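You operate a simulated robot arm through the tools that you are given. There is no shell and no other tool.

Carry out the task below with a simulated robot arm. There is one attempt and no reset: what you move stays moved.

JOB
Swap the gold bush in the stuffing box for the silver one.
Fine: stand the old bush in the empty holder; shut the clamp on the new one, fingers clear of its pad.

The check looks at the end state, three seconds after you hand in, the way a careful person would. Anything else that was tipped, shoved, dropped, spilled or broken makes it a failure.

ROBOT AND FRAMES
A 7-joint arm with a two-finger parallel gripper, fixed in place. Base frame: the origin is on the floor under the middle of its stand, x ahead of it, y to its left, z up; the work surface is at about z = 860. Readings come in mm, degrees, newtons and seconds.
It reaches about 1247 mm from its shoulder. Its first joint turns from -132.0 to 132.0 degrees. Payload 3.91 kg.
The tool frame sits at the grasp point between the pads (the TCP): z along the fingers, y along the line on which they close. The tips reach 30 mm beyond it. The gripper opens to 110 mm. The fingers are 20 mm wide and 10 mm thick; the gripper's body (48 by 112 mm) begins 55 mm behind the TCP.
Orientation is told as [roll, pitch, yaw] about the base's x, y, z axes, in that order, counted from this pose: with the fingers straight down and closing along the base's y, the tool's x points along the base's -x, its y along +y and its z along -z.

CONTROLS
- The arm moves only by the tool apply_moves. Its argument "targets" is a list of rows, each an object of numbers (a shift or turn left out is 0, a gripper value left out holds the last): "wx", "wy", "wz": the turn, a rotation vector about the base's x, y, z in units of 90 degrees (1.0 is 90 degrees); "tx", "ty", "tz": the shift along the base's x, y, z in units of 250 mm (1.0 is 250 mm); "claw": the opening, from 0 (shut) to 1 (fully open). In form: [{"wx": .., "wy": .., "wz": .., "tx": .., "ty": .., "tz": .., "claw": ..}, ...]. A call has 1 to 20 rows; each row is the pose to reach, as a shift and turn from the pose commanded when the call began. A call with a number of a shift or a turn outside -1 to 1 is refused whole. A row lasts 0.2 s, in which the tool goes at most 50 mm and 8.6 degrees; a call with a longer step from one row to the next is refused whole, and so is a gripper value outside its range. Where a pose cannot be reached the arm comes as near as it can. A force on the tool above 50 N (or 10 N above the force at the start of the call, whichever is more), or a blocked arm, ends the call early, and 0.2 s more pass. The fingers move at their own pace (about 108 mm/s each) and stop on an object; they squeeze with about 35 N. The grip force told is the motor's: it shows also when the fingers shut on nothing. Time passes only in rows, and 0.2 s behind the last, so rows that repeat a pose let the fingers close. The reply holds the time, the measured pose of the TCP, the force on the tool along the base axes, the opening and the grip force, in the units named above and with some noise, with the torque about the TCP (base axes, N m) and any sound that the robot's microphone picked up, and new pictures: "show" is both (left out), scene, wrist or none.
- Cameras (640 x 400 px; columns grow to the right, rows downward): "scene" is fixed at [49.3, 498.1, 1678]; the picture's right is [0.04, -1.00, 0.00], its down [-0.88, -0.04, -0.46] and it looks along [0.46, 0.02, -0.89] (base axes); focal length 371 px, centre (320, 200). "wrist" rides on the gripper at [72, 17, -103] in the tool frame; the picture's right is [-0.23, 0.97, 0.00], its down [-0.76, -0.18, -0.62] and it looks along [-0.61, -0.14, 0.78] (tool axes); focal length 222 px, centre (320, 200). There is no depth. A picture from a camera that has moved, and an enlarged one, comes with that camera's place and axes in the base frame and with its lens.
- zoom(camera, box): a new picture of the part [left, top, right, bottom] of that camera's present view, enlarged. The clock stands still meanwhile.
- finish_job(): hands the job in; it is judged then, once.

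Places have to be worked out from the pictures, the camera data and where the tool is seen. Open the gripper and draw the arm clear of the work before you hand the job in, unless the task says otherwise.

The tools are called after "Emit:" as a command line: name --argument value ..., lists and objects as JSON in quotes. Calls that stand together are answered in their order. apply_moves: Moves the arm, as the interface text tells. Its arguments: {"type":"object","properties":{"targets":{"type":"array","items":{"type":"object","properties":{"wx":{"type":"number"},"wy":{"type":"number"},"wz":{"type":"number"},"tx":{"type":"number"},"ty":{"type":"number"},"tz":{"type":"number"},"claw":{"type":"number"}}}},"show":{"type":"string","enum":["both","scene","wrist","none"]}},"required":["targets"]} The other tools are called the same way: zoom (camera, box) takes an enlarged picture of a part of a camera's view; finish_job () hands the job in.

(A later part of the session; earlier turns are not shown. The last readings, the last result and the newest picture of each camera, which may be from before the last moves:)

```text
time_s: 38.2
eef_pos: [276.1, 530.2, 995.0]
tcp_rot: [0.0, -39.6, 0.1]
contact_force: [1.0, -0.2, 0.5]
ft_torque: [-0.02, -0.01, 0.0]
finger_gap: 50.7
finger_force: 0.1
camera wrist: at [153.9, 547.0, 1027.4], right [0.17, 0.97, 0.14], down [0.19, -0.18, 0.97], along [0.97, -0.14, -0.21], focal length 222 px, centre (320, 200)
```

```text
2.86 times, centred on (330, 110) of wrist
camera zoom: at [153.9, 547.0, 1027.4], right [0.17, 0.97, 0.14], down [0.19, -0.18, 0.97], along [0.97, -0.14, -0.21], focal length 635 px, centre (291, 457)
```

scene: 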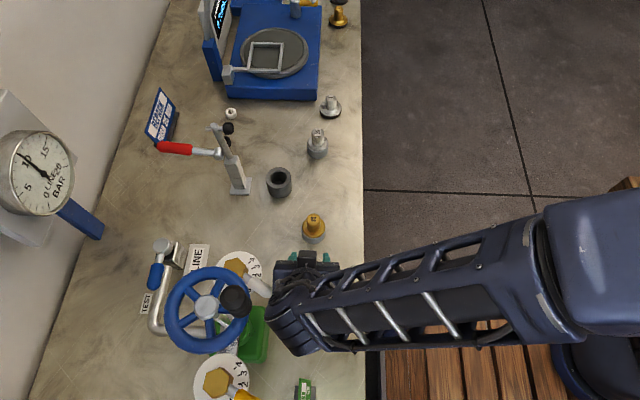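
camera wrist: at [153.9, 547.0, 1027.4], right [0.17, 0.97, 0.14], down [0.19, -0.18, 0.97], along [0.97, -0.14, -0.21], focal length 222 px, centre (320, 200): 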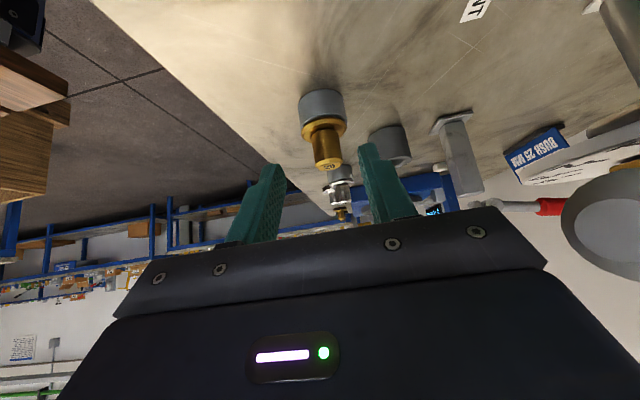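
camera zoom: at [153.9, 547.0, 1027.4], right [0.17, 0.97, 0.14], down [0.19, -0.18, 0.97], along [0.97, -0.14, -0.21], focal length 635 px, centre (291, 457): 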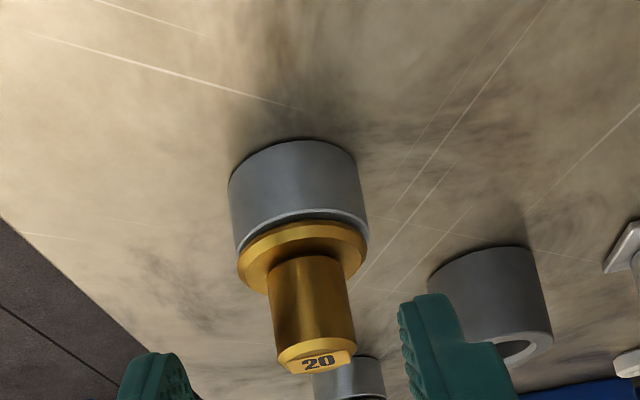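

Emit:
zoom --camera "wrist" --box '[295, 80, 355, 130]'

Emit:
zoom --camera "wrist" --box '[300, 150, 380, 220]'

Emit:
zoom --camera "scene" --box '[250, 110, 350, 200]'

Emit:
zoom --camera "scene" --box '[295, 205, 335, 250]'

```text
8.00 times, centred on (325, 105) of wrist
camera zoom: at [153.9, 547.0, 1027.4], right [0.17, 0.97, 0.14], down [0.19, -0.18, 0.97], along [0.97, -0.14, -0.21], focal length 1777 px, centre (280, 960)
```

zoom: 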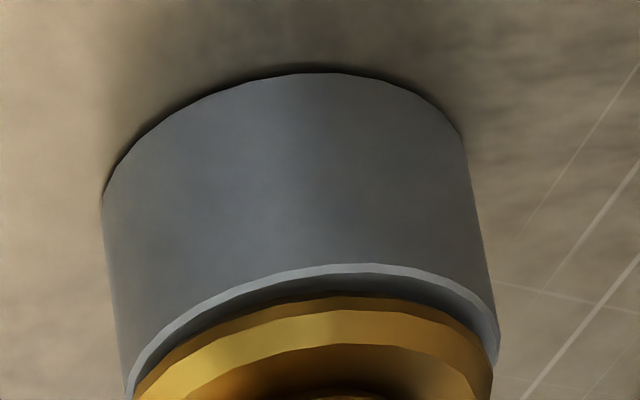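

```text
5.71 times, centred on (340, 185) of wrist
camera zoom: at [153.9, 547.0, 1027.4], right [0.17, 0.97, 0.14], down [0.19, -0.18, 0.97], along [0.97, -0.14, -0.21], focal length 1269 px, centre (206, 286)
```

zoom: 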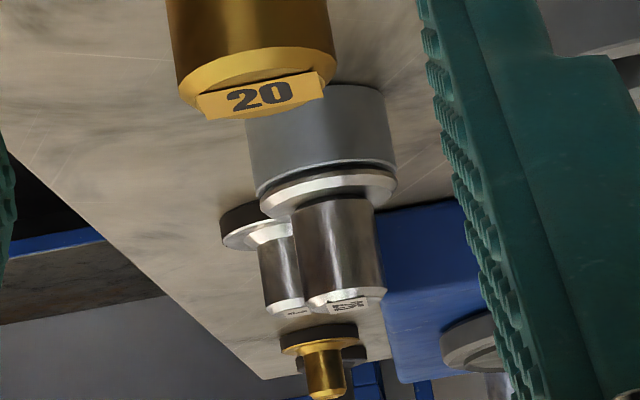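

```text
4.44 times, centred on (300, 155) of scene
camera zoom: at [49.3, 498.1, 1678.0], right [0.04, -1.0, 0.0], down [-0.88, -0.04, -0.46], along [0.46, 0.02, -0.89], focal length 1648 px, centre (409, 400)
```

zoom: 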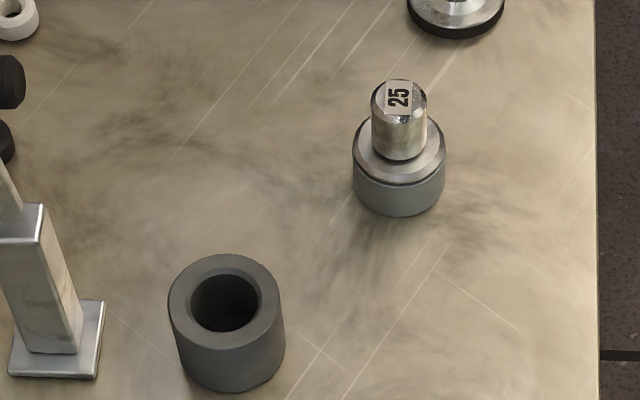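

```text
8.89 times, centred on (315, 228) of scene
camera zoom: at [49.3, 498.1, 1678.0], right [0.04, -1.0, 0.0], down [-0.88, -0.04, -0.46], along [0.46, 0.02, -0.89], focal length 3296 px, centre (364, -44)
```

zoom: 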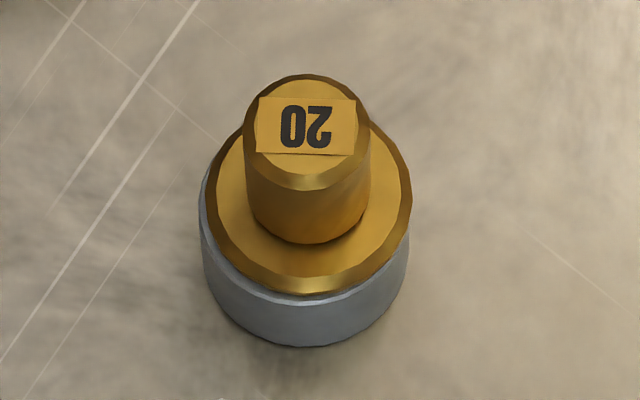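

The low view is very informative: the gold bush is upright in the holder like the silver in its own. I zoom tightly on the silver one to compare the flange-to-rim gap.

Emit:
zoom --camera "wrist" --box '[325, 160, 355, 190]'

Emit:
zoom --camera "wrist" --box '[300, 100, 350, 130]'

Emit:
zoom --camera "scene" --box '[300, 125, 335, 165]'

```text
13.33 times, centred on (340, 175) of wrist
camera zoom: at [153.9, 547.0, 1027.4], right [0.17, 0.97, 0.14], down [0.19, -0.18, 0.97], along [0.97, -0.14, -0.21], focal length 2962 px, centre (53, 533)
```

zoom: 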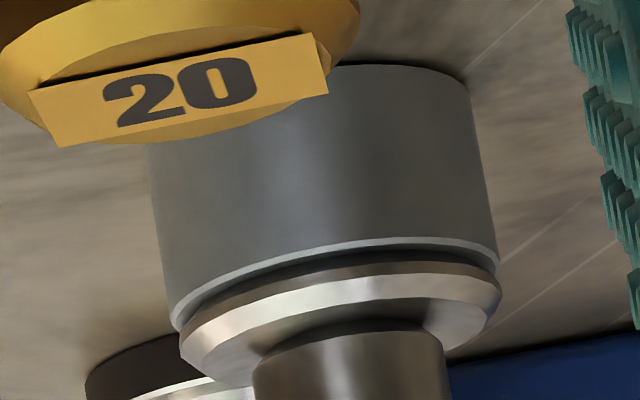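

```text
12.80 times, centred on (325, 115) of wrist
camera zoom: at [153.9, 547.0, 1027.4], right [0.17, 0.97, 0.14], down [0.19, -0.18, 0.97], along [0.97, -0.14, -0.21], focal length 2843 px, centre (256, 1288)
```

zoom: 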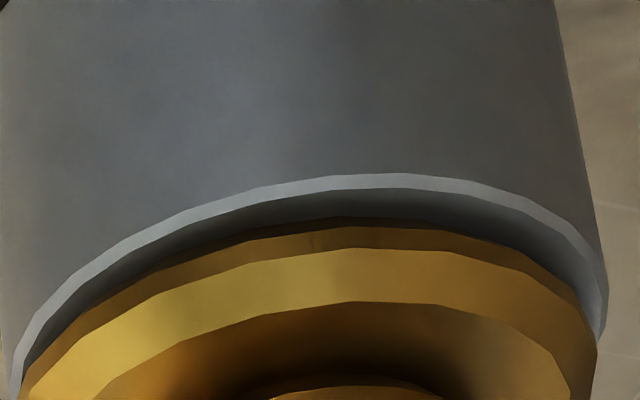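

```text
10.00 times, centred on (318, 145) of scene
camera zoom: at [49.3, 498.1, 1678.0], right [0.04, -1.0, 0.0], down [-0.88, -0.04, -0.46], along [0.46, 0.02, -0.89], focal length 3708 px, centre (345, 750)
```

zoom: 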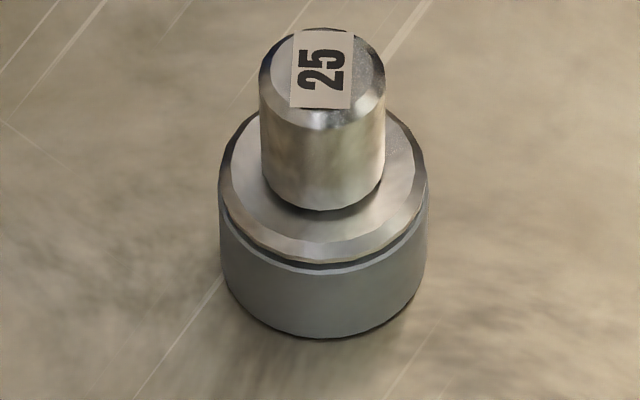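

Silver shows the same small gap, so the gold bush is seated properly. Now I raise, straighten the tool and head over toward the silver 25 bush, which I estimate near (625, 530) with its top at about z 940.

Emit:
apply_moves --targets '[{"tx": 0.05, "tz": 0.1, "wy": 0.09, "claw": 0.6}, {"tx": 0.15, "tz": 0.2, "wy": 0.18, "claw": 0.6}, {"tx": 0.31, "tz": 0.26, "wy": 0.27, "claw": 0.6}, {"tx": 0.5, "tz": 0.26, "wy": 0.36, "claw": 0.6}, {"tx": 0.69, "tz": 0.26, "wy": 0.44, "claw": 0.6}, {"tx": 0.88, "tz": 0.26, "wy": 0.44, "claw": 0.6}]' --show "none"

Emit:
apply_moves --targets '[{"tx": 0.19, "claw": 0.6}, {"tx": 0.38, "claw": 0.6}, {"tx": 0.48, "tz": 0.0, "claw": 0.6}, {"tx": 0.48, "tz": 0.0, "claw": 0.6}]'

Emit:
zoom --camera "wrist" --box '[240, 80, 400, 180]'

```text
time_s: 39.6
eef_pos: [495.6, 531.4, 1056.5]
tcp_rot: [0.1, 0.1, 0.1]
contact_force: [-0.4, 0.5, 1.0]
ft_torque: [-0.07, -0.07, -0.02]
finger_gap: 65.9
finger_force: 0.1
```

```text
time_s: 40.6
eef_pos: [617.0, 532.0, 1058.6]
tcp_rot: [0.1, -0.1, 0.0]
contact_force: [1.0, -0.1, 0.8]
ft_torque: [0.0, 0.02, -0.02]
finger_gap: 66.1
finger_force: 0.0
camera wrist: at [545.1, 548.4, 1162.4], right [0.23, 0.97, 0.0], down [0.76, -0.18, 0.62], along [0.61, -0.14, -0.78], focal length 222 px, centre (320, 200)
```

scene: 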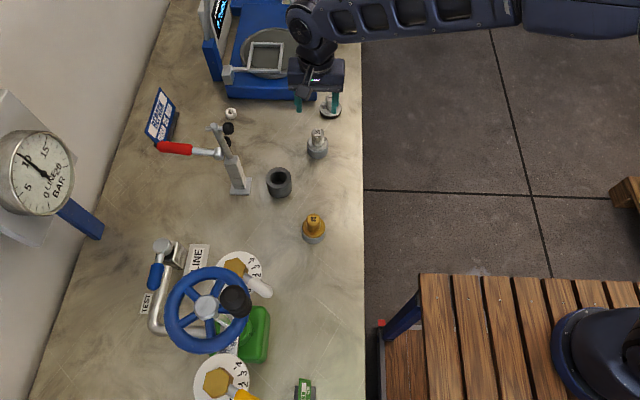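
wrist: 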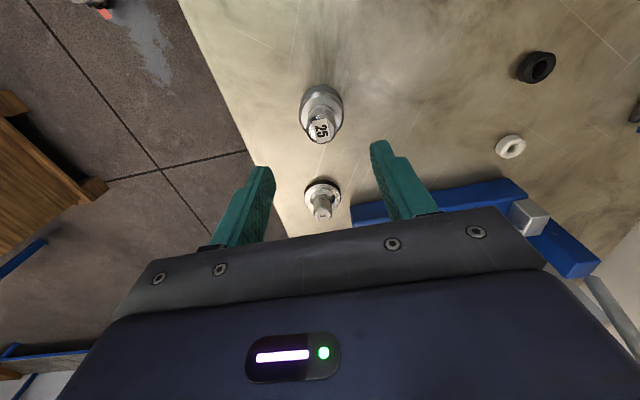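

```text
4.00 times, centred on (320, 130) of wrist
camera zoom: at [545.1, 548.4, 1162.4], right [0.23, 0.97, 0.0], down [0.76, -0.18, 0.62], along [0.61, -0.14, -0.78], focal length 888 px, centre (320, 480)
```

zoom: 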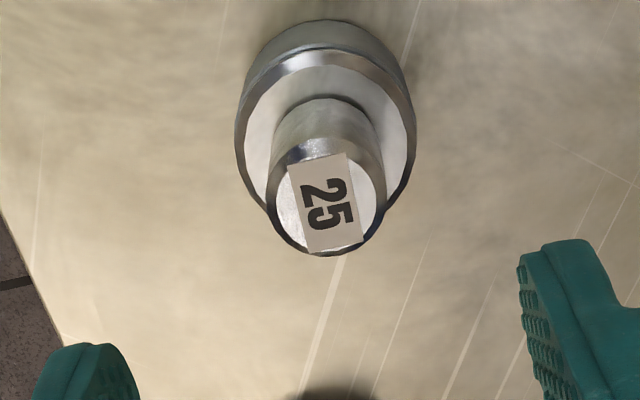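

Silver's axis works out to about (632, 530.5), top near z 938. I move over it and descend with the tips still just above its top, to refine.

Emit:
apply_moves --targets '[{"tx": 0.06, "ty": -0.004, "tz": -0.1, "claw": 0.6}, {"tx": 0.06, "ty": -0.004, "tz": -0.2, "claw": 0.6}, {"tx": 0.06, "ty": -0.004, "tz": -0.29, "claw": 0.6}, {"tx": 0.06, "ty": -0.004, "tz": -0.29, "claw": 0.6}]'

Emit:
zoom --camera "wrist" --box '[220, 80, 420, 205]'

Emit:
zoom --camera "scene" --box '[280, 100, 360, 180]'

```text
time_s: 41.6
eef_pos: [631.4, 529.0, 988.0]
tcp_rot: [0.0, -0.1, 0.1]
contact_force: [1.3, 0.2, 0.0]
ft_torque: [-0.01, 0.03, 0.02]
finger_gap: 66.1
finger_force: 0.0
camera wrist: at [560.2, 546.0, 1091.0], right [0.23, 0.97, 0.0], down [0.76, -0.18, 0.62], along [0.61, -0.14, -0.78], focal length 222 px, centre (320, 200)
```

scene: 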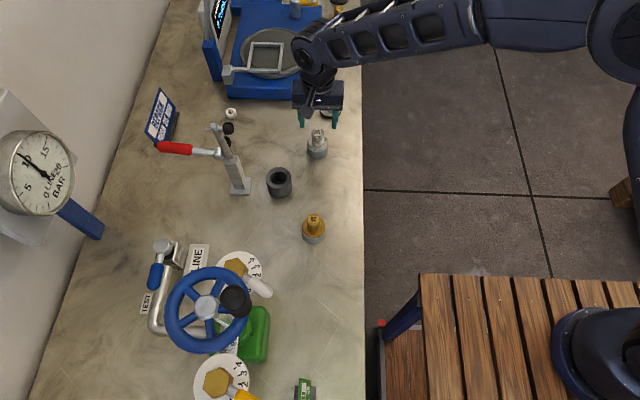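
wrist: 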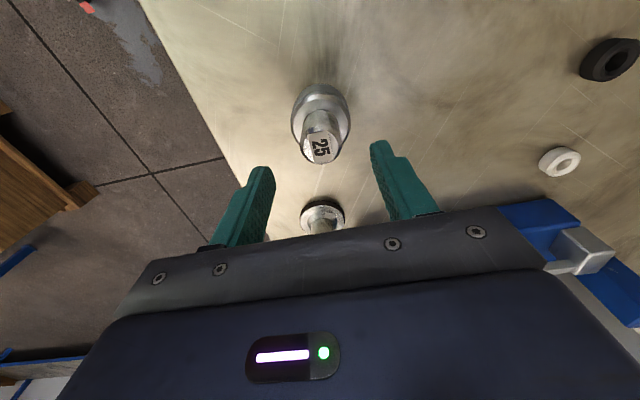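

```text
3.20 times, centred on (320, 142) of wrist
camera zoom: at [560.2, 546.0, 1091.0], right [0.23, 0.97, 0.0], down [0.76, -0.18, 0.62], along [0.61, -0.14, -0.78], focal length 711 px, centre (320, 384)
```

zoom: 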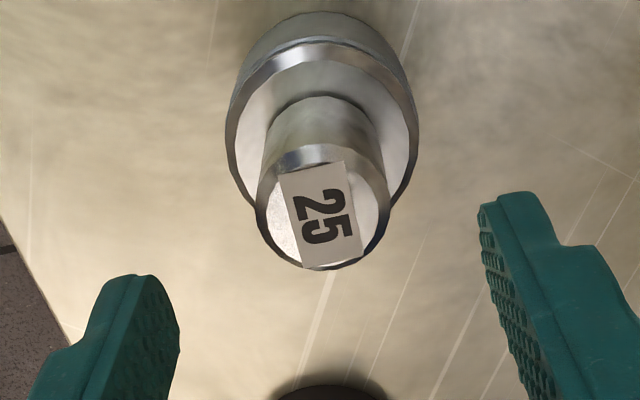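

```text
5.00 times, centred on (320, 140) of scene
camera zoom: at [49.3, 498.1, 1678.0], right [0.04, -1.0, 0.0], down [-0.88, -0.04, -0.46], along [0.46, 0.02, -0.89], focal length 1854 px, centre (320, 500)
```

zoom: 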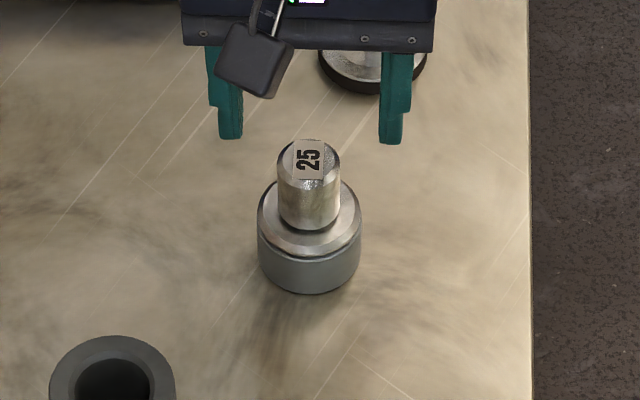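

Silver's axis refines to about (631, 530.4), top z≈940; the tool reads (631.4, 529.0). I correct y by +1.4 mm and descend with the open fingers around the neck.

Emit:
apply_moves --targets '[{"tx": -0.001, "ty": 0.006, "tz": -0.04, "claw": 0.6}, {"tx": -0.001, "ty": 0.006, "tz": -0.08, "claw": 0.6}, {"tx": -0.001, "ty": 0.006, "tz": -0.12, "claw": 0.6}, {"tx": -0.001, "ty": 0.006, "tz": -0.15, "claw": 0.5}, {"tx": -0.001, "ty": 0.006, "tz": -0.15, "claw": 0.4}, {"tx": -0.001, "ty": 0.006, "tz": -0.15, "claw": 0.4}]'

Emit:
zoom --camera "wrist" --box '[220, 80, 420, 205]'

Emit:
zoom --camera "scene" --box '[280, 100, 360, 180]'

```text
time_s: 43.0
eef_pos: [631.9, 531.6, 950.3]
tcp_rot: [0.0, 0.0, 0.1]
contact_force: [0.2, 0.1, -0.4]
ft_torque: [0.01, -0.05, -0.01]
finger_gap: 44.2
finger_force: 0.1
camera wrist: at [559.8, 547.5, 1052.9], right [0.23, 0.97, 0.0], down [0.76, -0.18, 0.62], along [0.61, -0.14, -0.78], focal length 222 px, centre (320, 200)
```

scene: 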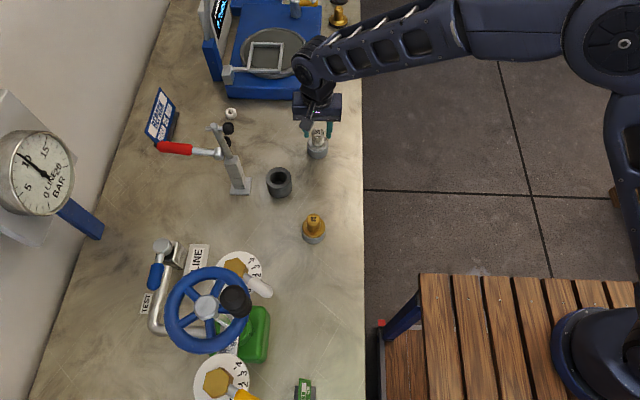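
wrist: 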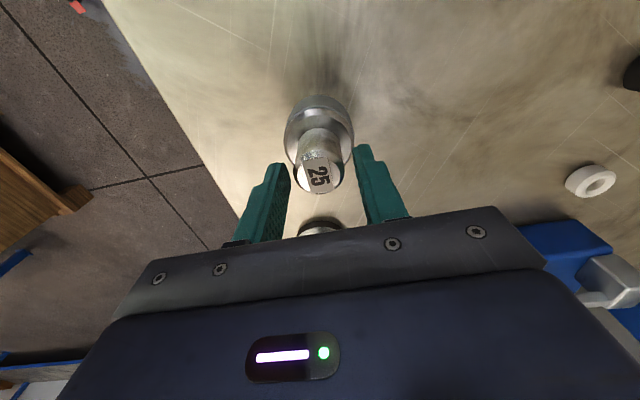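

```text
3.20 times, centred on (320, 142) of wrist
camera zoom: at [559.8, 547.5, 1052.9], right [0.23, 0.97, 0.0], down [0.76, -0.18, 0.62], along [0.61, -0.14, -0.78], focal length 711 px, centre (320, 384)
```

zoom: 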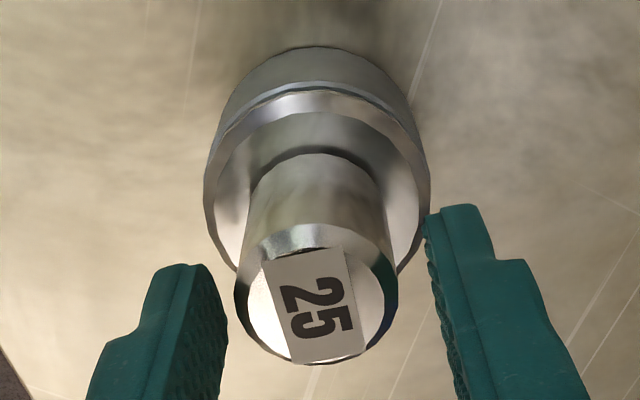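

```text
5.00 times, centred on (320, 140) of scene
camera zoom: at [49.3, 498.1, 1678.0], right [0.04, -1.0, 0.0], down [-0.88, -0.04, -0.46], along [0.46, 0.02, -0.89], focal length 1854 px, centre (320, 500)
```

zoom: 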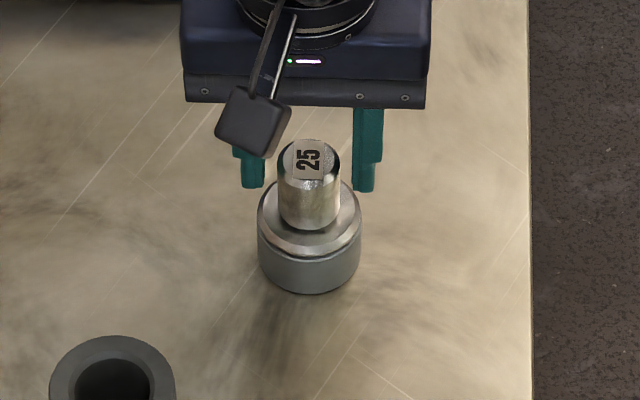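

The fingers straddle the neck well. I lower about 9 mm more so the tool point is level with the neck's top, as with the gold bush, and check before closing.

Emit:
apply_moves --targets '[{"tz": -0.018, "claw": 0.4}, {"tz": -0.036, "claw": 0.4}, {"tz": -0.036, "claw": 0.36}, {"tz": -0.036, "claw": 0.36}]' --show "none"

Emit:
zoom --camera "wrist" --box '[220, 80, 420, 205]'

Emit:
zoom --camera "scene" --box '[280, 100, 360, 180]'

```text
time_s: 44.0
eef_pos: [631.2, 530.8, 940.7]
tcp_rot: [0.1, 0.0, 0.0]
contact_force: [-0.1, -0.1, 0.8]
ft_torque: [-0.02, 0.04, 0.01]
finger_gap: 39.5
finger_force: 0.0
```

```text
3.20 times, centred on (320, 142) of wrist
camera zoom: at [559.6, 547.5, 1043.5], right [0.23, 0.97, 0.0], down [0.76, -0.18, 0.62], along [0.61, -0.14, -0.78], focal length 711 px, centre (320, 384)
```

zoom: 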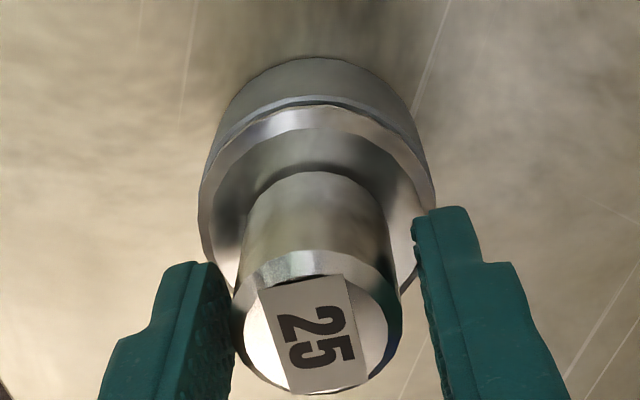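

```text
5.00 times, centred on (320, 140) of scene
camera zoom: at [49.3, 498.1, 1678.0], right [0.04, -1.0, 0.0], down [-0.88, -0.04, -0.46], along [0.46, 0.02, -0.89], focal length 1854 px, centre (320, 500)
```

zoom: 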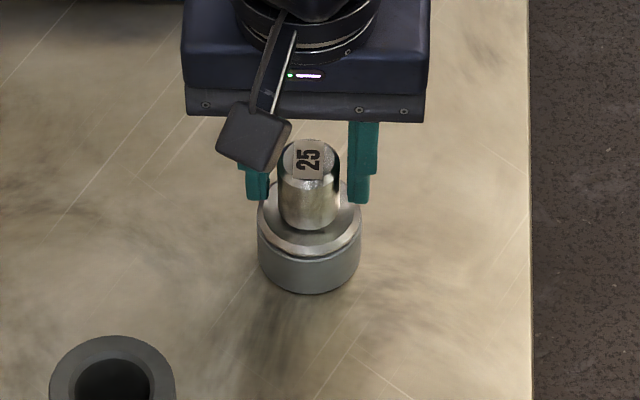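

Alignment is good except the neck seems about 1.2 mm toward -y between the fingers. I shift that much and close on the neck.

Emit:
apply_moves --targets '[{"ty": -0.005, "claw": 0.36}, {"ty": -0.005, "claw": 0.3}, {"ty": -0.005, "claw": 0.2}, {"ty": -0.005, "claw": 0.1}, {"ty": -0.005, "claw": 0}, {"ty": -0.005, "claw": 0}]' --show "none"

Emit:
zoom --camera "wrist" --box '[220, 80, 420, 205]'

```text
time_s: 45.4
eef_pos: [631.1, 530.4, 940.4]
tcp_rot: [0.0, 0.0, 0.1]
contact_force: [0.2, 0.4, 1.5]
ft_torque: [-0.03, -0.02, 0.04]
finger_gap: 31.3
finger_force: 35.2
```

```text
3.20 times, centred on (320, 142) of wrist
camera zoom: at [558.9, 546.4, 1043.0], right [0.23, 0.97, 0.0], down [0.76, -0.18, 0.62], along [0.61, -0.14, -0.78], focal length 711 px, centre (320, 384)
```

zoom: 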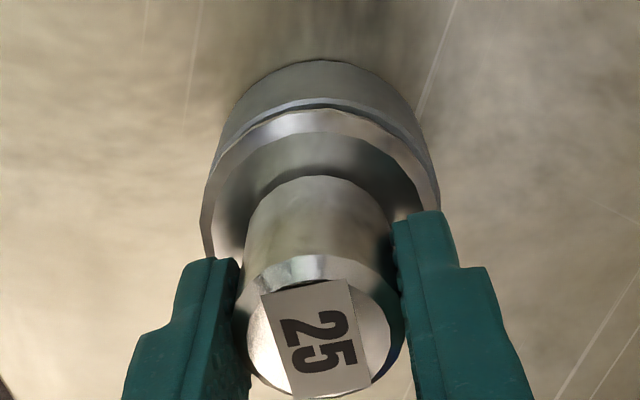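

Silver is gripped at 31.3 mm, same as the gold neck, with almost no side force. I lift it slowly out of its holder.

Emit:
apply_moves --targets '[{"tz": 0.01, "claw": 0}, {"tz": 0.02, "claw": 0}, {"tz": 0.04, "claw": 0}, {"tz": 0.07, "claw": 0}, {"tz": 0.11, "claw": 0}, {"tz": 0.16, "claw": 0}, {"tz": 0.22, "claw": 0}, {"tz": 0.28, "claw": 0}, {"tz": 0.34, "claw": 0}, {"tz": 0.4, "claw": 0}, {"tz": 0.4, "claw": 0}]'

Emit:
zoom --camera "wrist" --box '[240, 80, 400, 180]'

Emit:
zoom --camera "scene" --box '[270, 80, 370, 180]'

```text
time_s: 47.8
eef_pos: [630.1, 530.4, 1040.8]
tcp_rot: [0.0, 0.0, 0.1]
contact_force: [0.1, 0.1, -2.1]
ft_torque: [0.01, -0.04, 0.01]
finger_gap: 31.3
finger_force: 34.5
camera wrist: at [558.1, 546.6, 1143.7], right [0.23, 0.97, 0.0], down [0.76, -0.18, 0.62], along [0.61, -0.14, -0.78], focal length 222 px, centre (320, 200)
```

scene: 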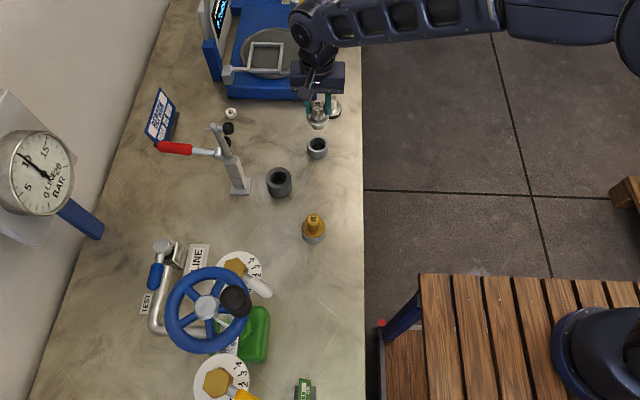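
wrist: 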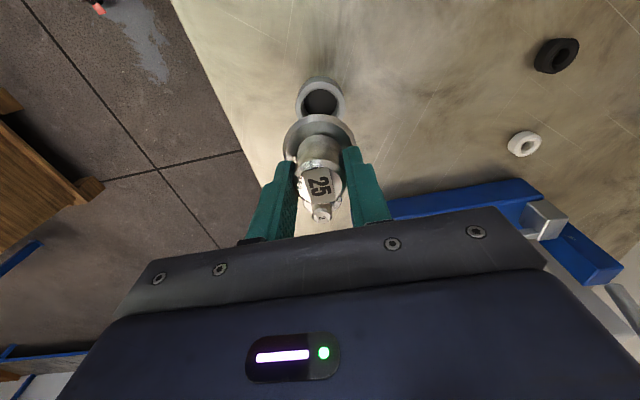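

```text
4.00 times, centred on (320, 130) of wrist
camera zoom: at [558.1, 546.6, 1143.7], right [0.23, 0.97, 0.0], down [0.76, -0.18, 0.62], along [0.61, -0.14, -0.78], focal length 888 px, centre (320, 480)
```

zoom: 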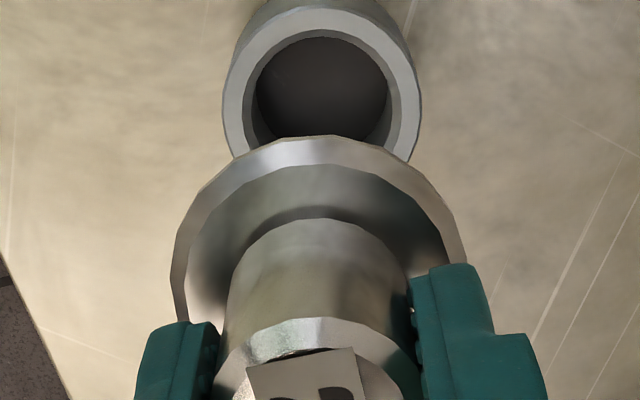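

```text
4.00 times, centred on (320, 130) of scene
camera zoom: at [49.3, 498.1, 1678.0], right [0.04, -1.0, 0.0], down [-0.88, -0.04, -0.46], along [0.46, 0.02, -0.89], focal length 1483 px, centre (320, 480)
```

zoom: 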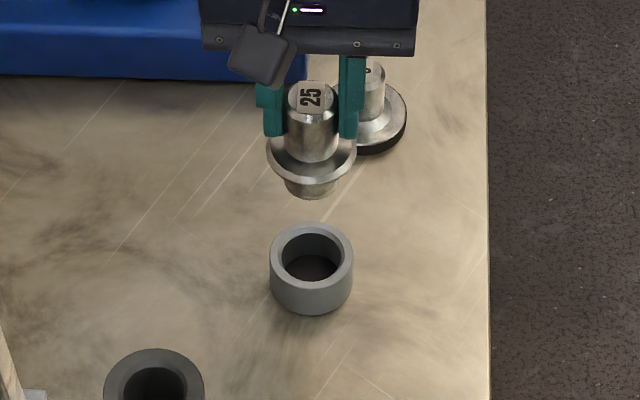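

Silver hangs straight; from its flange position it sits about +1.3 mm in x from the tool point, versus -2.8 mm for the gold, so the tool should be near (510.2, 619.2) over the box. I carry it across at this height, stopping just short in y to stay clear of the raised clamp foot.

Emit:
apply_moves --targets '[{"tx": -0.1, "ty": 0.06, "claw": 0}, {"tx": -0.22, "ty": 0.14, "claw": 0}, {"tx": -0.34, "ty": 0.23, "claw": 0}, {"tx": -0.44, "ty": 0.31, "claw": 0}, {"tx": -0.478, "ty": 0.346, "claw": 0}, {"tx": -0.478, "ty": 0.346, "claw": 0}]'

Emit:
zoom --camera "wrist" --box '[240, 80, 400, 180]'

Emit:
zoom --camera "scene" --box '[210, 110, 310, 210]'

```text
time_s: 49.2
eef_pos: [510.6, 613.9, 1041.1]
tcp_rot: [0.0, 0.1, 0.0]
contact_force: [0.1, -0.2, -3.1]
ft_torque: [-0.02, 0.0, -0.02]
finger_gap: 31.0
finger_force: 35.2
camera wrist: at [438.1, 631.8, 1144.6], right [0.23, 0.97, 0.0], down [0.76, -0.18, 0.62], along [0.61, -0.14, -0.78], focal length 222 px, centre (320, 200)
```

scene: 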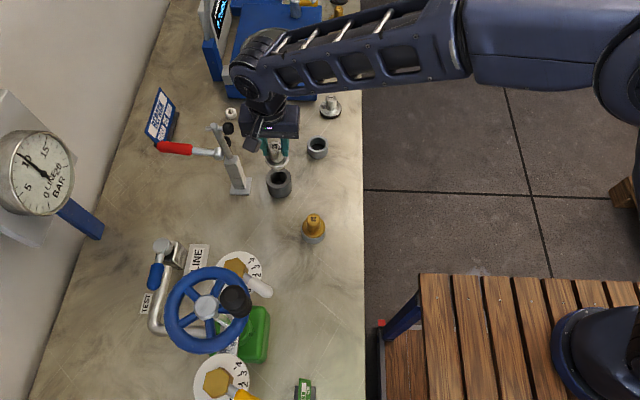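
wrist: 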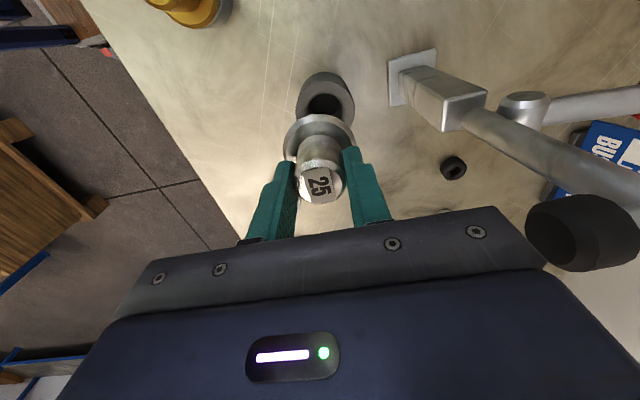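

```text
4.00 times, centred on (320, 130) of wrist
camera zoom: at [438.1, 631.8, 1144.6], right [0.23, 0.97, 0.0], down [0.76, -0.18, 0.62], along [0.61, -0.14, -0.78], focal length 888 px, centre (320, 480)
```

zoom: 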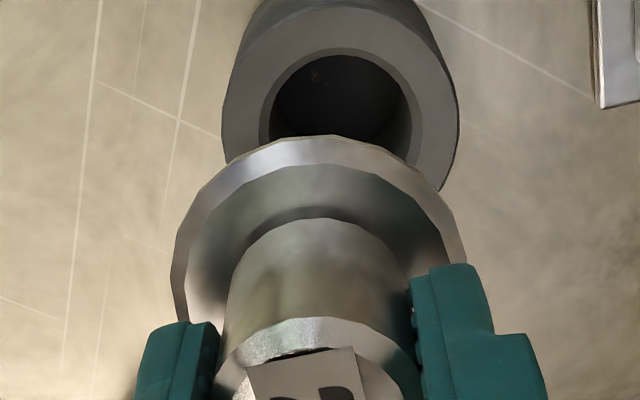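

```text
4.00 times, centred on (260, 160) of scene
camera zoom: at [49.3, 498.1, 1678.0], right [0.04, -1.0, 0.0], down [-0.88, -0.04, -0.46], along [0.46, 0.02, -0.89], focal length 1483 px, centre (560, 360)
```

zoom: 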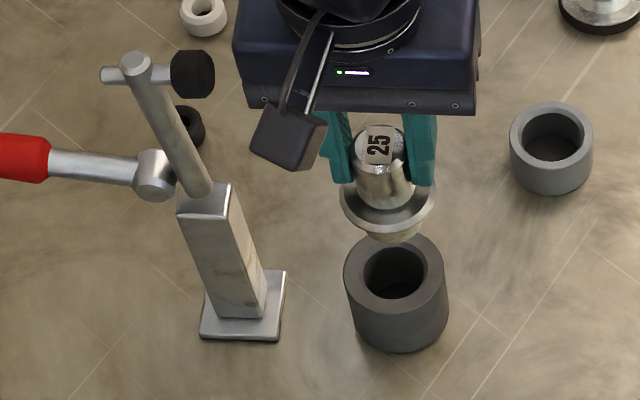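

The box axis re-measures as (512, 619.6), bore about 38-40 mm across. I shift +5 mm in y and lower to just above the rim, then compare again.

Emit:
apply_moves --targets '[{"tx": 0.001, "ty": 0.01, "tz": 0, "claw": 0}, {"tx": 0.001, "ty": 0.021, "tz": -0.05, "claw": 0}, {"tx": 0.001, "ty": 0.021, "tz": -0.1, "claw": 0}, {"tx": 0.001, "ty": 0.021, "tz": -0.15, "claw": 0}, {"tx": 0.001, "ty": 0.021, "tz": -0.15, "claw": 0}]'

Emit:
zoom --camera "wrist" --box '[240, 80, 400, 180]'

Emit:
zoom --camera "scene" --box '[240, 130, 320, 210]'

```text
time_s: 50.4
eef_pos: [510.1, 621.1, 1002.4]
tcp_rot: [-0.1, 0.0, 0.1]
contact_force: [-0.1, 0.5, -1.5]
ft_torque: [0.0, 0.01, 0.01]
finger_gap: 31.1
finger_force: 34.6
camera wrist: at [438.2, 637.8, 1104.9], right [0.23, 0.97, 0.0], down [0.76, -0.18, 0.62], along [0.61, -0.14, -0.78], focal length 222 px, centre (320, 200)
```

scene: 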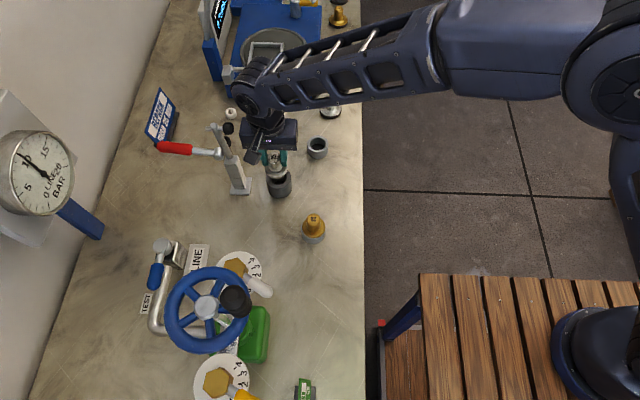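
wrist: 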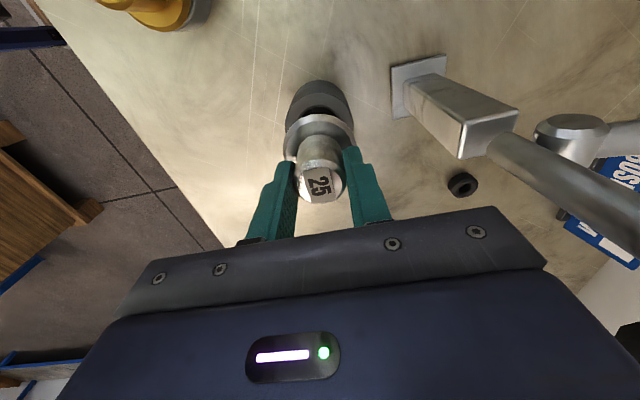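

```text
4.00 times, centred on (320, 130) of wrist
camera zoom: at [438.2, 637.8, 1104.9], right [0.23, 0.97, 0.0], down [0.76, -0.18, 0.62], along [0.61, -0.14, -0.78], focal length 888 px, centre (320, 480)
```

zoom: 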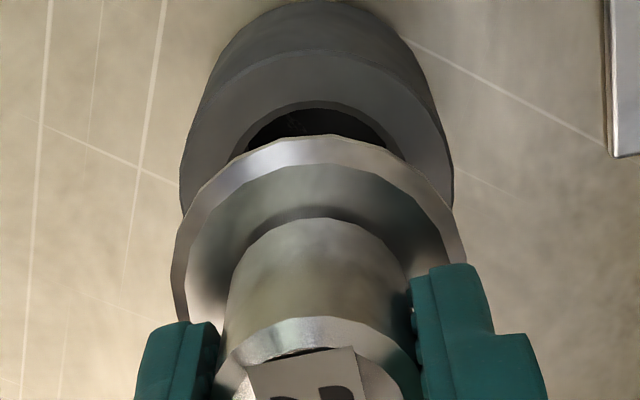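

```text
5.00 times, centred on (280, 170) of scene
camera zoom: at [49.3, 498.1, 1678.0], right [0.04, -1.0, 0.0], down [-0.88, -0.04, -0.46], along [0.46, 0.02, -0.89], focal length 1854 px, centre (520, 350)
```

zoom: 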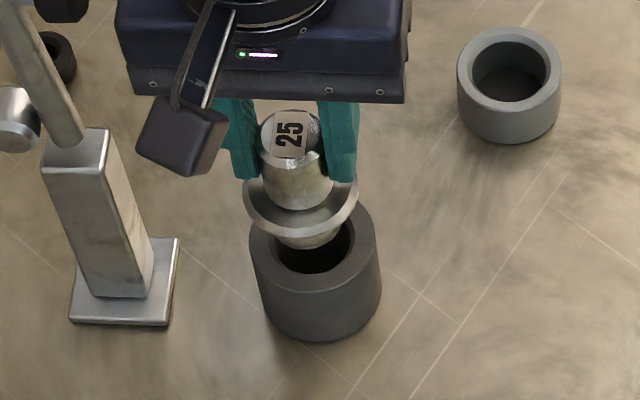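

Silver and bore axes agree within about 0.7 mm in both views. I trim +0.7 mm in x and -0.4 mm in y and lower slowly toward the bore.

Emit:
apply_moves --targets '[{"tx": 0.003, "ty": -0.002, "tz": -0.012, "claw": 0}, {"tx": 0.003, "ty": -0.002, "tz": -0.024, "claw": 0}, {"tx": 0.003, "ty": -0.002, "tz": -0.036, "claw": 0}, {"tx": 0.003, "ty": -0.002, "tz": -0.048, "claw": 0}, {"tx": 0.003, "ty": -0.002, "tz": -0.06, "claw": 0}, {"tx": 0.003, "ty": -0.002, "tz": -0.06, "claw": 0}]' --show "none"

Emit:
zoom --camera "wrist" --box '[240, 80, 400, 180]'

Emit:
zoom --camera "scene" --box '[240, 130, 320, 210]'

```text
time_s: 51.8
eef_pos: [511.6, 619.4, 987.0]
tcp_rot: [0.0, 0.0, 0.1]
contact_force: [-0.2, -0.4, -1.6]
ft_torque: [-0.03, -0.02, -0.01]
finger_gap: 31.1
finger_force: 34.8
```

```text
4.00 times, centred on (320, 130) of wrist
camera zoom: at [438.7, 636.6, 1090.3], right [0.23, 0.97, 0.0], down [0.76, -0.18, 0.62], along [0.61, -0.14, -0.78], focal length 888 px, centre (320, 480)
```

zoom: 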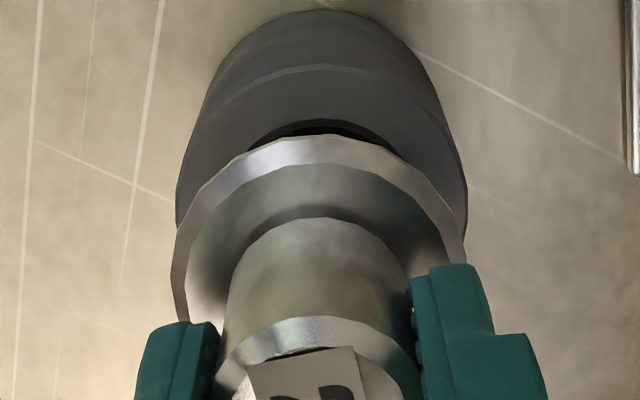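

```text
5.00 times, centred on (280, 170) of scene
camera zoom: at [49.3, 498.1, 1678.0], right [0.04, -1.0, 0.0], down [-0.88, -0.04, -0.46], along [0.46, 0.02, -0.89], focal length 1854 px, centre (520, 350)
```

zoom: 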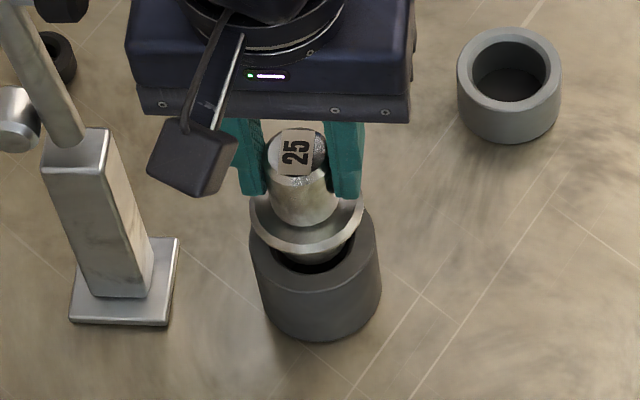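

Views bracket the box axis within a millimetre of the bush axis. I nudge +0.4 mm in y and keep lowering, watching for contact.

Emit:
apply_moves --targets '[{"ty": 0.0016, "tz": -0.01, "claw": 0}, {"ty": 0.0016, "tz": -0.02, "claw": 0}, {"ty": 0.0016, "tz": -0.03, "claw": 0}, {"ty": 0.0016, "tz": -0.04, "claw": 0}, {"ty": 0.0016, "tz": -0.04, "claw": 0}]' --show "none"

Emit:
zoom --camera "wrist" --box '[240, 80, 400, 180]'

Emit:
zoom --camera "scene" --box '[240, 130, 320, 210]'

```text
time_s: 53.0
eef_pos: [512.4, 620.4, 977.4]
tcp_rot: [0.0, 0.0, 0.0]
contact_force: [-0.1, -0.3, -1.1]
ft_torque: [-0.01, -0.03, -0.02]
finger_gap: 31.3
finger_force: 35.1
```

```text
4.00 times, centred on (320, 130) of wrist
camera zoom: at [440.4, 637.4, 1079.8], right [0.23, 0.97, 0.0], down [0.76, -0.18, 0.62], along [0.61, -0.14, -0.78], focal length 888 px, centre (320, 480)
```

zoom: 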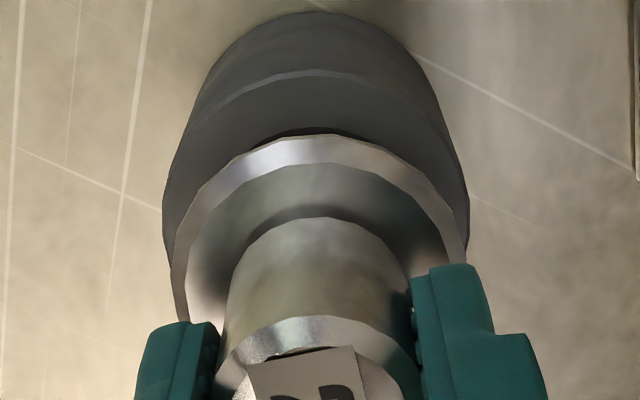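

```text
5.00 times, centred on (280, 170) of scene
camera zoom: at [49.3, 498.1, 1678.0], right [0.04, -1.0, 0.0], down [-0.88, -0.04, -0.46], along [0.46, 0.02, -0.89], focal length 1854 px, centre (520, 350)
```

zoom: 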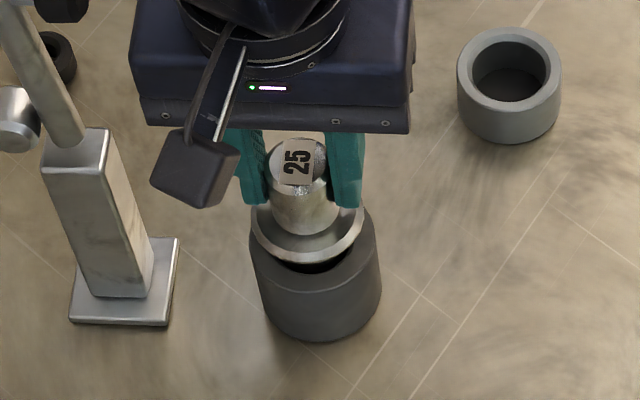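

No contact yet at z 977. I trim -0.8 mm in x and -0.3 mm in y, and lower further.

Emit:
apply_moves --targets '[{"tx": -0.0035, "ty": -0.0012, "tz": -0.005, "claw": 0}, {"tx": -0.0035, "ty": -0.0012, "tz": -0.014, "claw": 0}, {"tx": -0.0035, "ty": -0.0012, "tz": -0.022, "claw": 0}, {"tx": -0.0035, "ty": -0.0012, "tz": -0.03, "claw": 0}, {"tx": -0.0035, "ty": -0.0012, "tz": -0.036, "claw": 0}, {"tx": -0.0035, "ty": -0.0012, "tz": -0.036, "claw": 0}]' --show "none"

Emit:
zoom --camera "wrist" --box '[240, 80, 400, 180]'

Emit:
zoom --camera "scene" --box '[240, 130, 320, 210]'

```text
time_s: 54.4
eef_pos: [510.4, 620.6, 969.6]
tcp_rot: [0.0, -0.1, 0.1]
contact_force: [0.1, 0.6, -1.6]
ft_torque: [0.0, 0.0, -0.01]
finger_gap: 31.2
finger_force: 34.2
```

```text
4.00 times, centred on (320, 130) of wrist
camera zoom: at [438.9, 637.6, 1072.4], right [0.23, 0.97, 0.0], down [0.76, -0.18, 0.62], along [0.61, -0.14, -0.78], focal length 888 px, centre (320, 480)
```

zoom: 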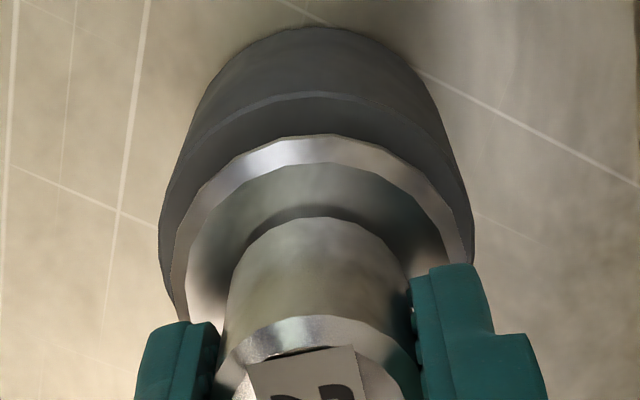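

```text
5.00 times, centred on (280, 170) of scene
camera zoom: at [49.3, 498.1, 1678.0], right [0.04, -1.0, 0.0], down [-0.88, -0.04, -0.46], along [0.46, 0.02, -0.89], focal length 1854 px, centre (520, 350)
```

zoom: 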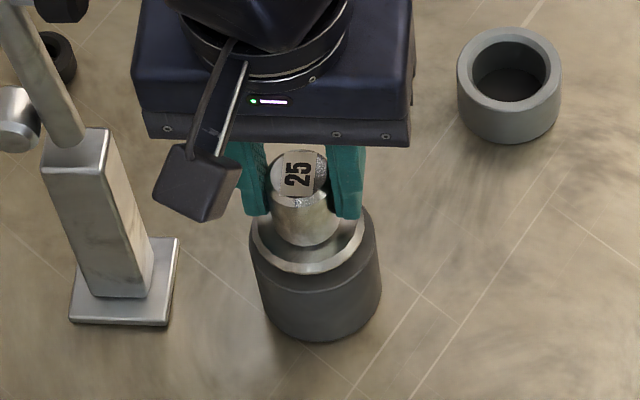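

Still free at z 969.6, so the spigot has entered the bore. I continue with tiny centring trims and finer steps.

Emit:
apply_moves --targets '[{"tx": 0.002, "ty": -0.0016, "tz": -0.006, "claw": 0}, {"tx": 0.002, "ty": -0.0016, "tz": -0.012, "claw": 0}, {"tx": 0.002, "ty": -0.0016, "tz": -0.018, "claw": 0}, {"tx": 0.002, "ty": -0.0016, "tz": -0.024, "claw": 0}, {"tx": 0.002, "ty": -0.0016, "tz": -0.03, "claw": 0}, {"tx": 0.002, "ty": -0.0016, "tz": -0.03, "claw": 0}]' --show "none"

Emit:
zoom --camera "wrist" --box '[240, 80, 400, 180]'

Emit:
zoom --camera "scene" --box '[240, 130, 320, 210]'

```text
time_s: 55.8
eef_pos: [512.2, 620.4, 962.1]
tcp_rot: [0.1, 0.0, 0.1]
contact_force: [-3.5, 3.6, 16.5]
ft_torque: [-0.29, 0.25, -0.06]
finger_gap: 31.0
finger_force: 35.1
```

```text
4.00 times, centred on (320, 130) of wrist
camera zoom: at [439.4, 637.9, 1065.0], right [0.23, 0.97, 0.0], down [0.76, -0.18, 0.62], along [0.61, -0.14, -0.78], focal length 888 px, centre (320, 480)
```

zoom: 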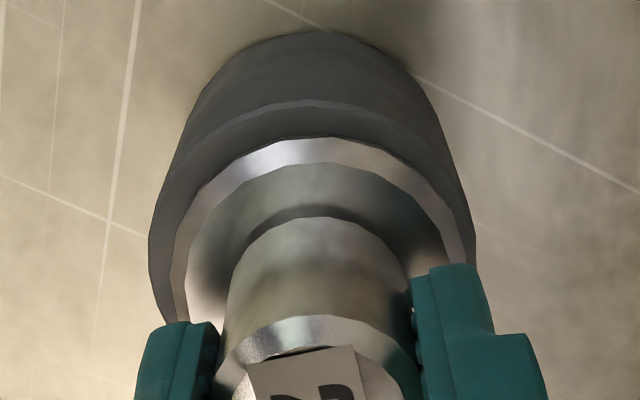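

```text
5.00 times, centred on (280, 170) of scene
camera zoom: at [49.3, 498.1, 1678.0], right [0.04, -1.0, 0.0], down [-0.88, -0.04, -0.46], along [0.46, 0.02, -0.89], focal length 1854 px, centre (520, 350)
```

zoom: 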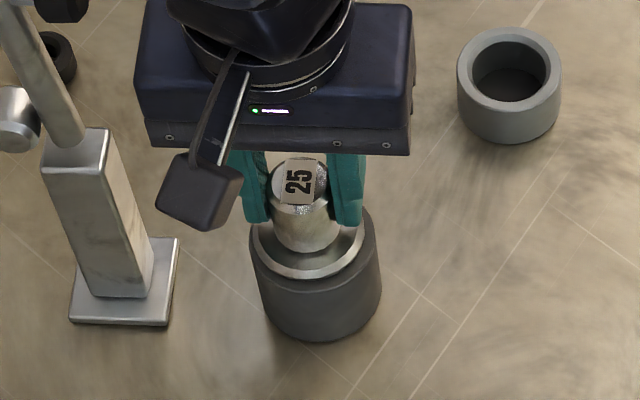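

Contact appeared at z≈962 with side forces (-3.5, +3.6) N, a few millimetres above where I expect it to seat, so it may be catching on one side. I rise 1 mm, shift -0.8 mm x and +0.8 mm y in the direction it is being pushed, and try lowering again.

Emit:
apply_moves --targets '[{"tz": 0.005, "claw": 0}, {"tx": -0.003, "ty": 0.003, "tz": 0.005, "claw": 0}, {"tx": -0.003, "ty": 0.003, "tz": 0, "claw": 0}, {"tx": -0.003, "ty": 0.003, "tz": -0.003, "claw": 0}, {"tx": -0.003, "ty": 0.003, "tz": -0.003, "claw": 0}]' --show "none"

```text
time_s: 57.0
eef_pos: [511.3, 620.5, 961.0]
tcp_rot: [0.1, -0.1, 0.0]
contact_force: [5.4, -5.7, 28.9]
ft_torque: [-0.61, 0.19, 0.1]
finger_gap: 31.3
finger_force: 35.2
```

The side forces reversed, so the lateral centre is between the two positions, and the vertical contact is firm. I zoom in on the scene view to judge the flange-to-rim gap.

Emit:
zoom --camera "scene" --box '[260, 155, 300, 200]'

Emit:
zoom --camera "wrist" --box '[270, 80, 370, 145]'

```text
8.89 times, centred on (280, 178) of scene
camera zoom: at [49.3, 498.1, 1678.0], right [0.04, -1.0, 0.0], down [-0.88, -0.04, -0.46], along [0.46, 0.02, -0.89], focal length 3296 px, centre (676, 400)
```

zoom: 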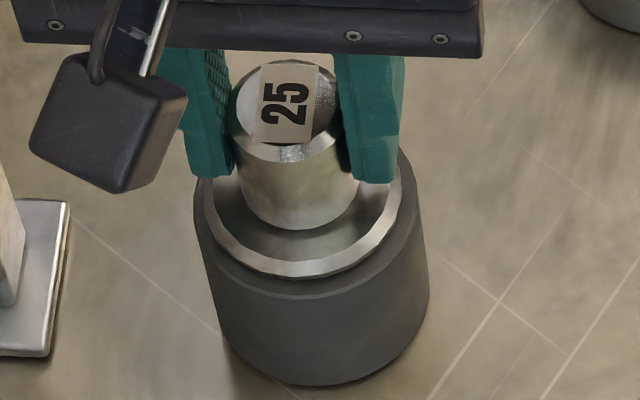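

```text
6.15 times, centred on (320, 112) of wrist
camera zoom: at [438.6, 637.2, 1064.8], right [0.23, 0.97, 0.0], down [0.76, -0.18, 0.62], along [0.61, -0.14, -0.78], focal length 1367 px, centre (320, 738)
```

zoom: 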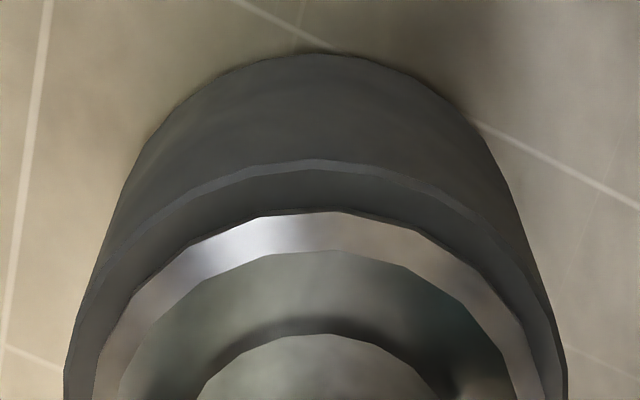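

Measured against the box wall, silver's flange edge is at z≈914-916, essentially where gold's was (≈914.5), so it is in and at or very near its seat. I ease off the pressure, centre between the two lateral positions, and read the forces.

Emit:
apply_moves --targets '[{"tz": 0.004, "claw": 0}, {"tx": 0.0015, "ty": -0.0015, "tz": 0.004, "claw": 0}, {"tx": 0.0015, "ty": -0.0015, "tz": 0.004, "claw": 0}]' --show "none"

```text
time_s: 57.8
eef_pos: [510.4, 619.9, 961.5]
tcp_rot: [0.1, -0.1, 0.1]
contact_force: [9.1, 2.5, 22.8]
ft_torque: [-0.32, -0.3, 0.16]
finger_gap: 31.1
finger_force: 35.1
```

There is still 23 N upward and 9 N in x, so the arm has not followed fully. I rise another 1.5 mm and shift +0.8 mm in x to relax it.

Emit:
apply_moves --targets '[{"tz": 0.006, "tx": 0.003, "claw": 0}, {"tz": 0.006, "tx": 0.003, "claw": 0}]' --show "none"

```text
time_s: 58.4
eef_pos: [511.8, 619.2, 960.9]
tcp_rot: [-0.1, 0.1, 0.0]
contact_force: [0.9, -0.4, -1.6]
ft_torque: [-0.03, -0.02, -0.01]
finger_gap: 31.1
finger_force: 34.6
```

Now at (511.8, 619.2, 960.9) it hangs free again, lower than where it had caught, so it was snagging and this lateral position is right. I continue lowering gently from here.

Emit:
apply_moves --targets '[{"tz": -0.004, "claw": 0}, {"tz": -0.008, "claw": 0}, {"tz": -0.008, "claw": 0}]' --show "none"

```text
time_s: 59.2
eef_pos: [511.2, 619.9, 962.8]
tcp_rot: [0.0, 0.0, 0.1]
contact_force: [-2.3, -2.8, 12.0]
ft_torque: [-0.45, 0.22, -0.05]
finger_gap: 31.3
finger_force: 35.3
```

Contact again at the same height, so the readings jitter by about 1-2 mm and the catch is real. I back up slightly and probe sideways for the bore walls to find its true centre by touch, starting with +y.

Emit:
apply_moves --targets '[{"tz": 0.008, "claw": 0}, {"tz": 0.008, "ty": 0.003, "claw": 0}, {"tz": 0.008, "ty": 0.006, "claw": 0}]' --show "none"

Emit:
apply_moves --targets '[{"ty": 0.004, "claw": 0}, {"ty": 0.004, "claw": 0}]' --show "none"

```text
time_s: 60.0
eef_pos: [512.4, 621.7, 963.3]
tcp_rot: [0.1, -0.1, 0.0]
contact_force: [0.5, -2.1, -2.7]
ft_torque: [-0.12, -0.02, 0.03]
finger_gap: 31.3
finger_force: 35.4
```

```text
time_s: 60.6
eef_pos: [512.3, 622.6, 963.0]
tcp_rot: [-0.2, 0.0, -0.1]
contact_force: [-4.1, -13.3, -2.3]
ft_torque: [-0.76, 0.19, 0.04]
finger_gap: 31.4
finger_force: 34.8
```

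The +y wall is met at about +1.4 mm from where I was. Now I probe the -y side.

Emit:
apply_moves --targets '[{"ty": -0.008, "claw": 0}, {"ty": -0.014, "claw": 0}, {"ty": -0.014, "claw": 0}]' --show "none"

Emit:
apply_moves --targets '[{"ty": -0.004, "claw": 0}, {"ty": -0.004, "claw": 0}]' --show "none"

```text
time_s: 61.4
eef_pos: [511.7, 620.5, 963.6]
tcp_rot: [0.0, 0.0, 0.2]
contact_force: [-0.5, 0.0, -2.2]
ft_torque: [-0.02, -0.02, 0.01]
finger_gap: 31.3
finger_force: 35.0
```

```text
time_s: 62.0
eef_pos: [512.0, 617.8, 963.7]
tcp_rot: [0.0, 0.0, 0.1]
contact_force: [0.5, -1.1, -1.3]
ft_torque: [-0.01, -0.01, 0.0]
finger_gap: 31.2
finger_force: 35.0
```

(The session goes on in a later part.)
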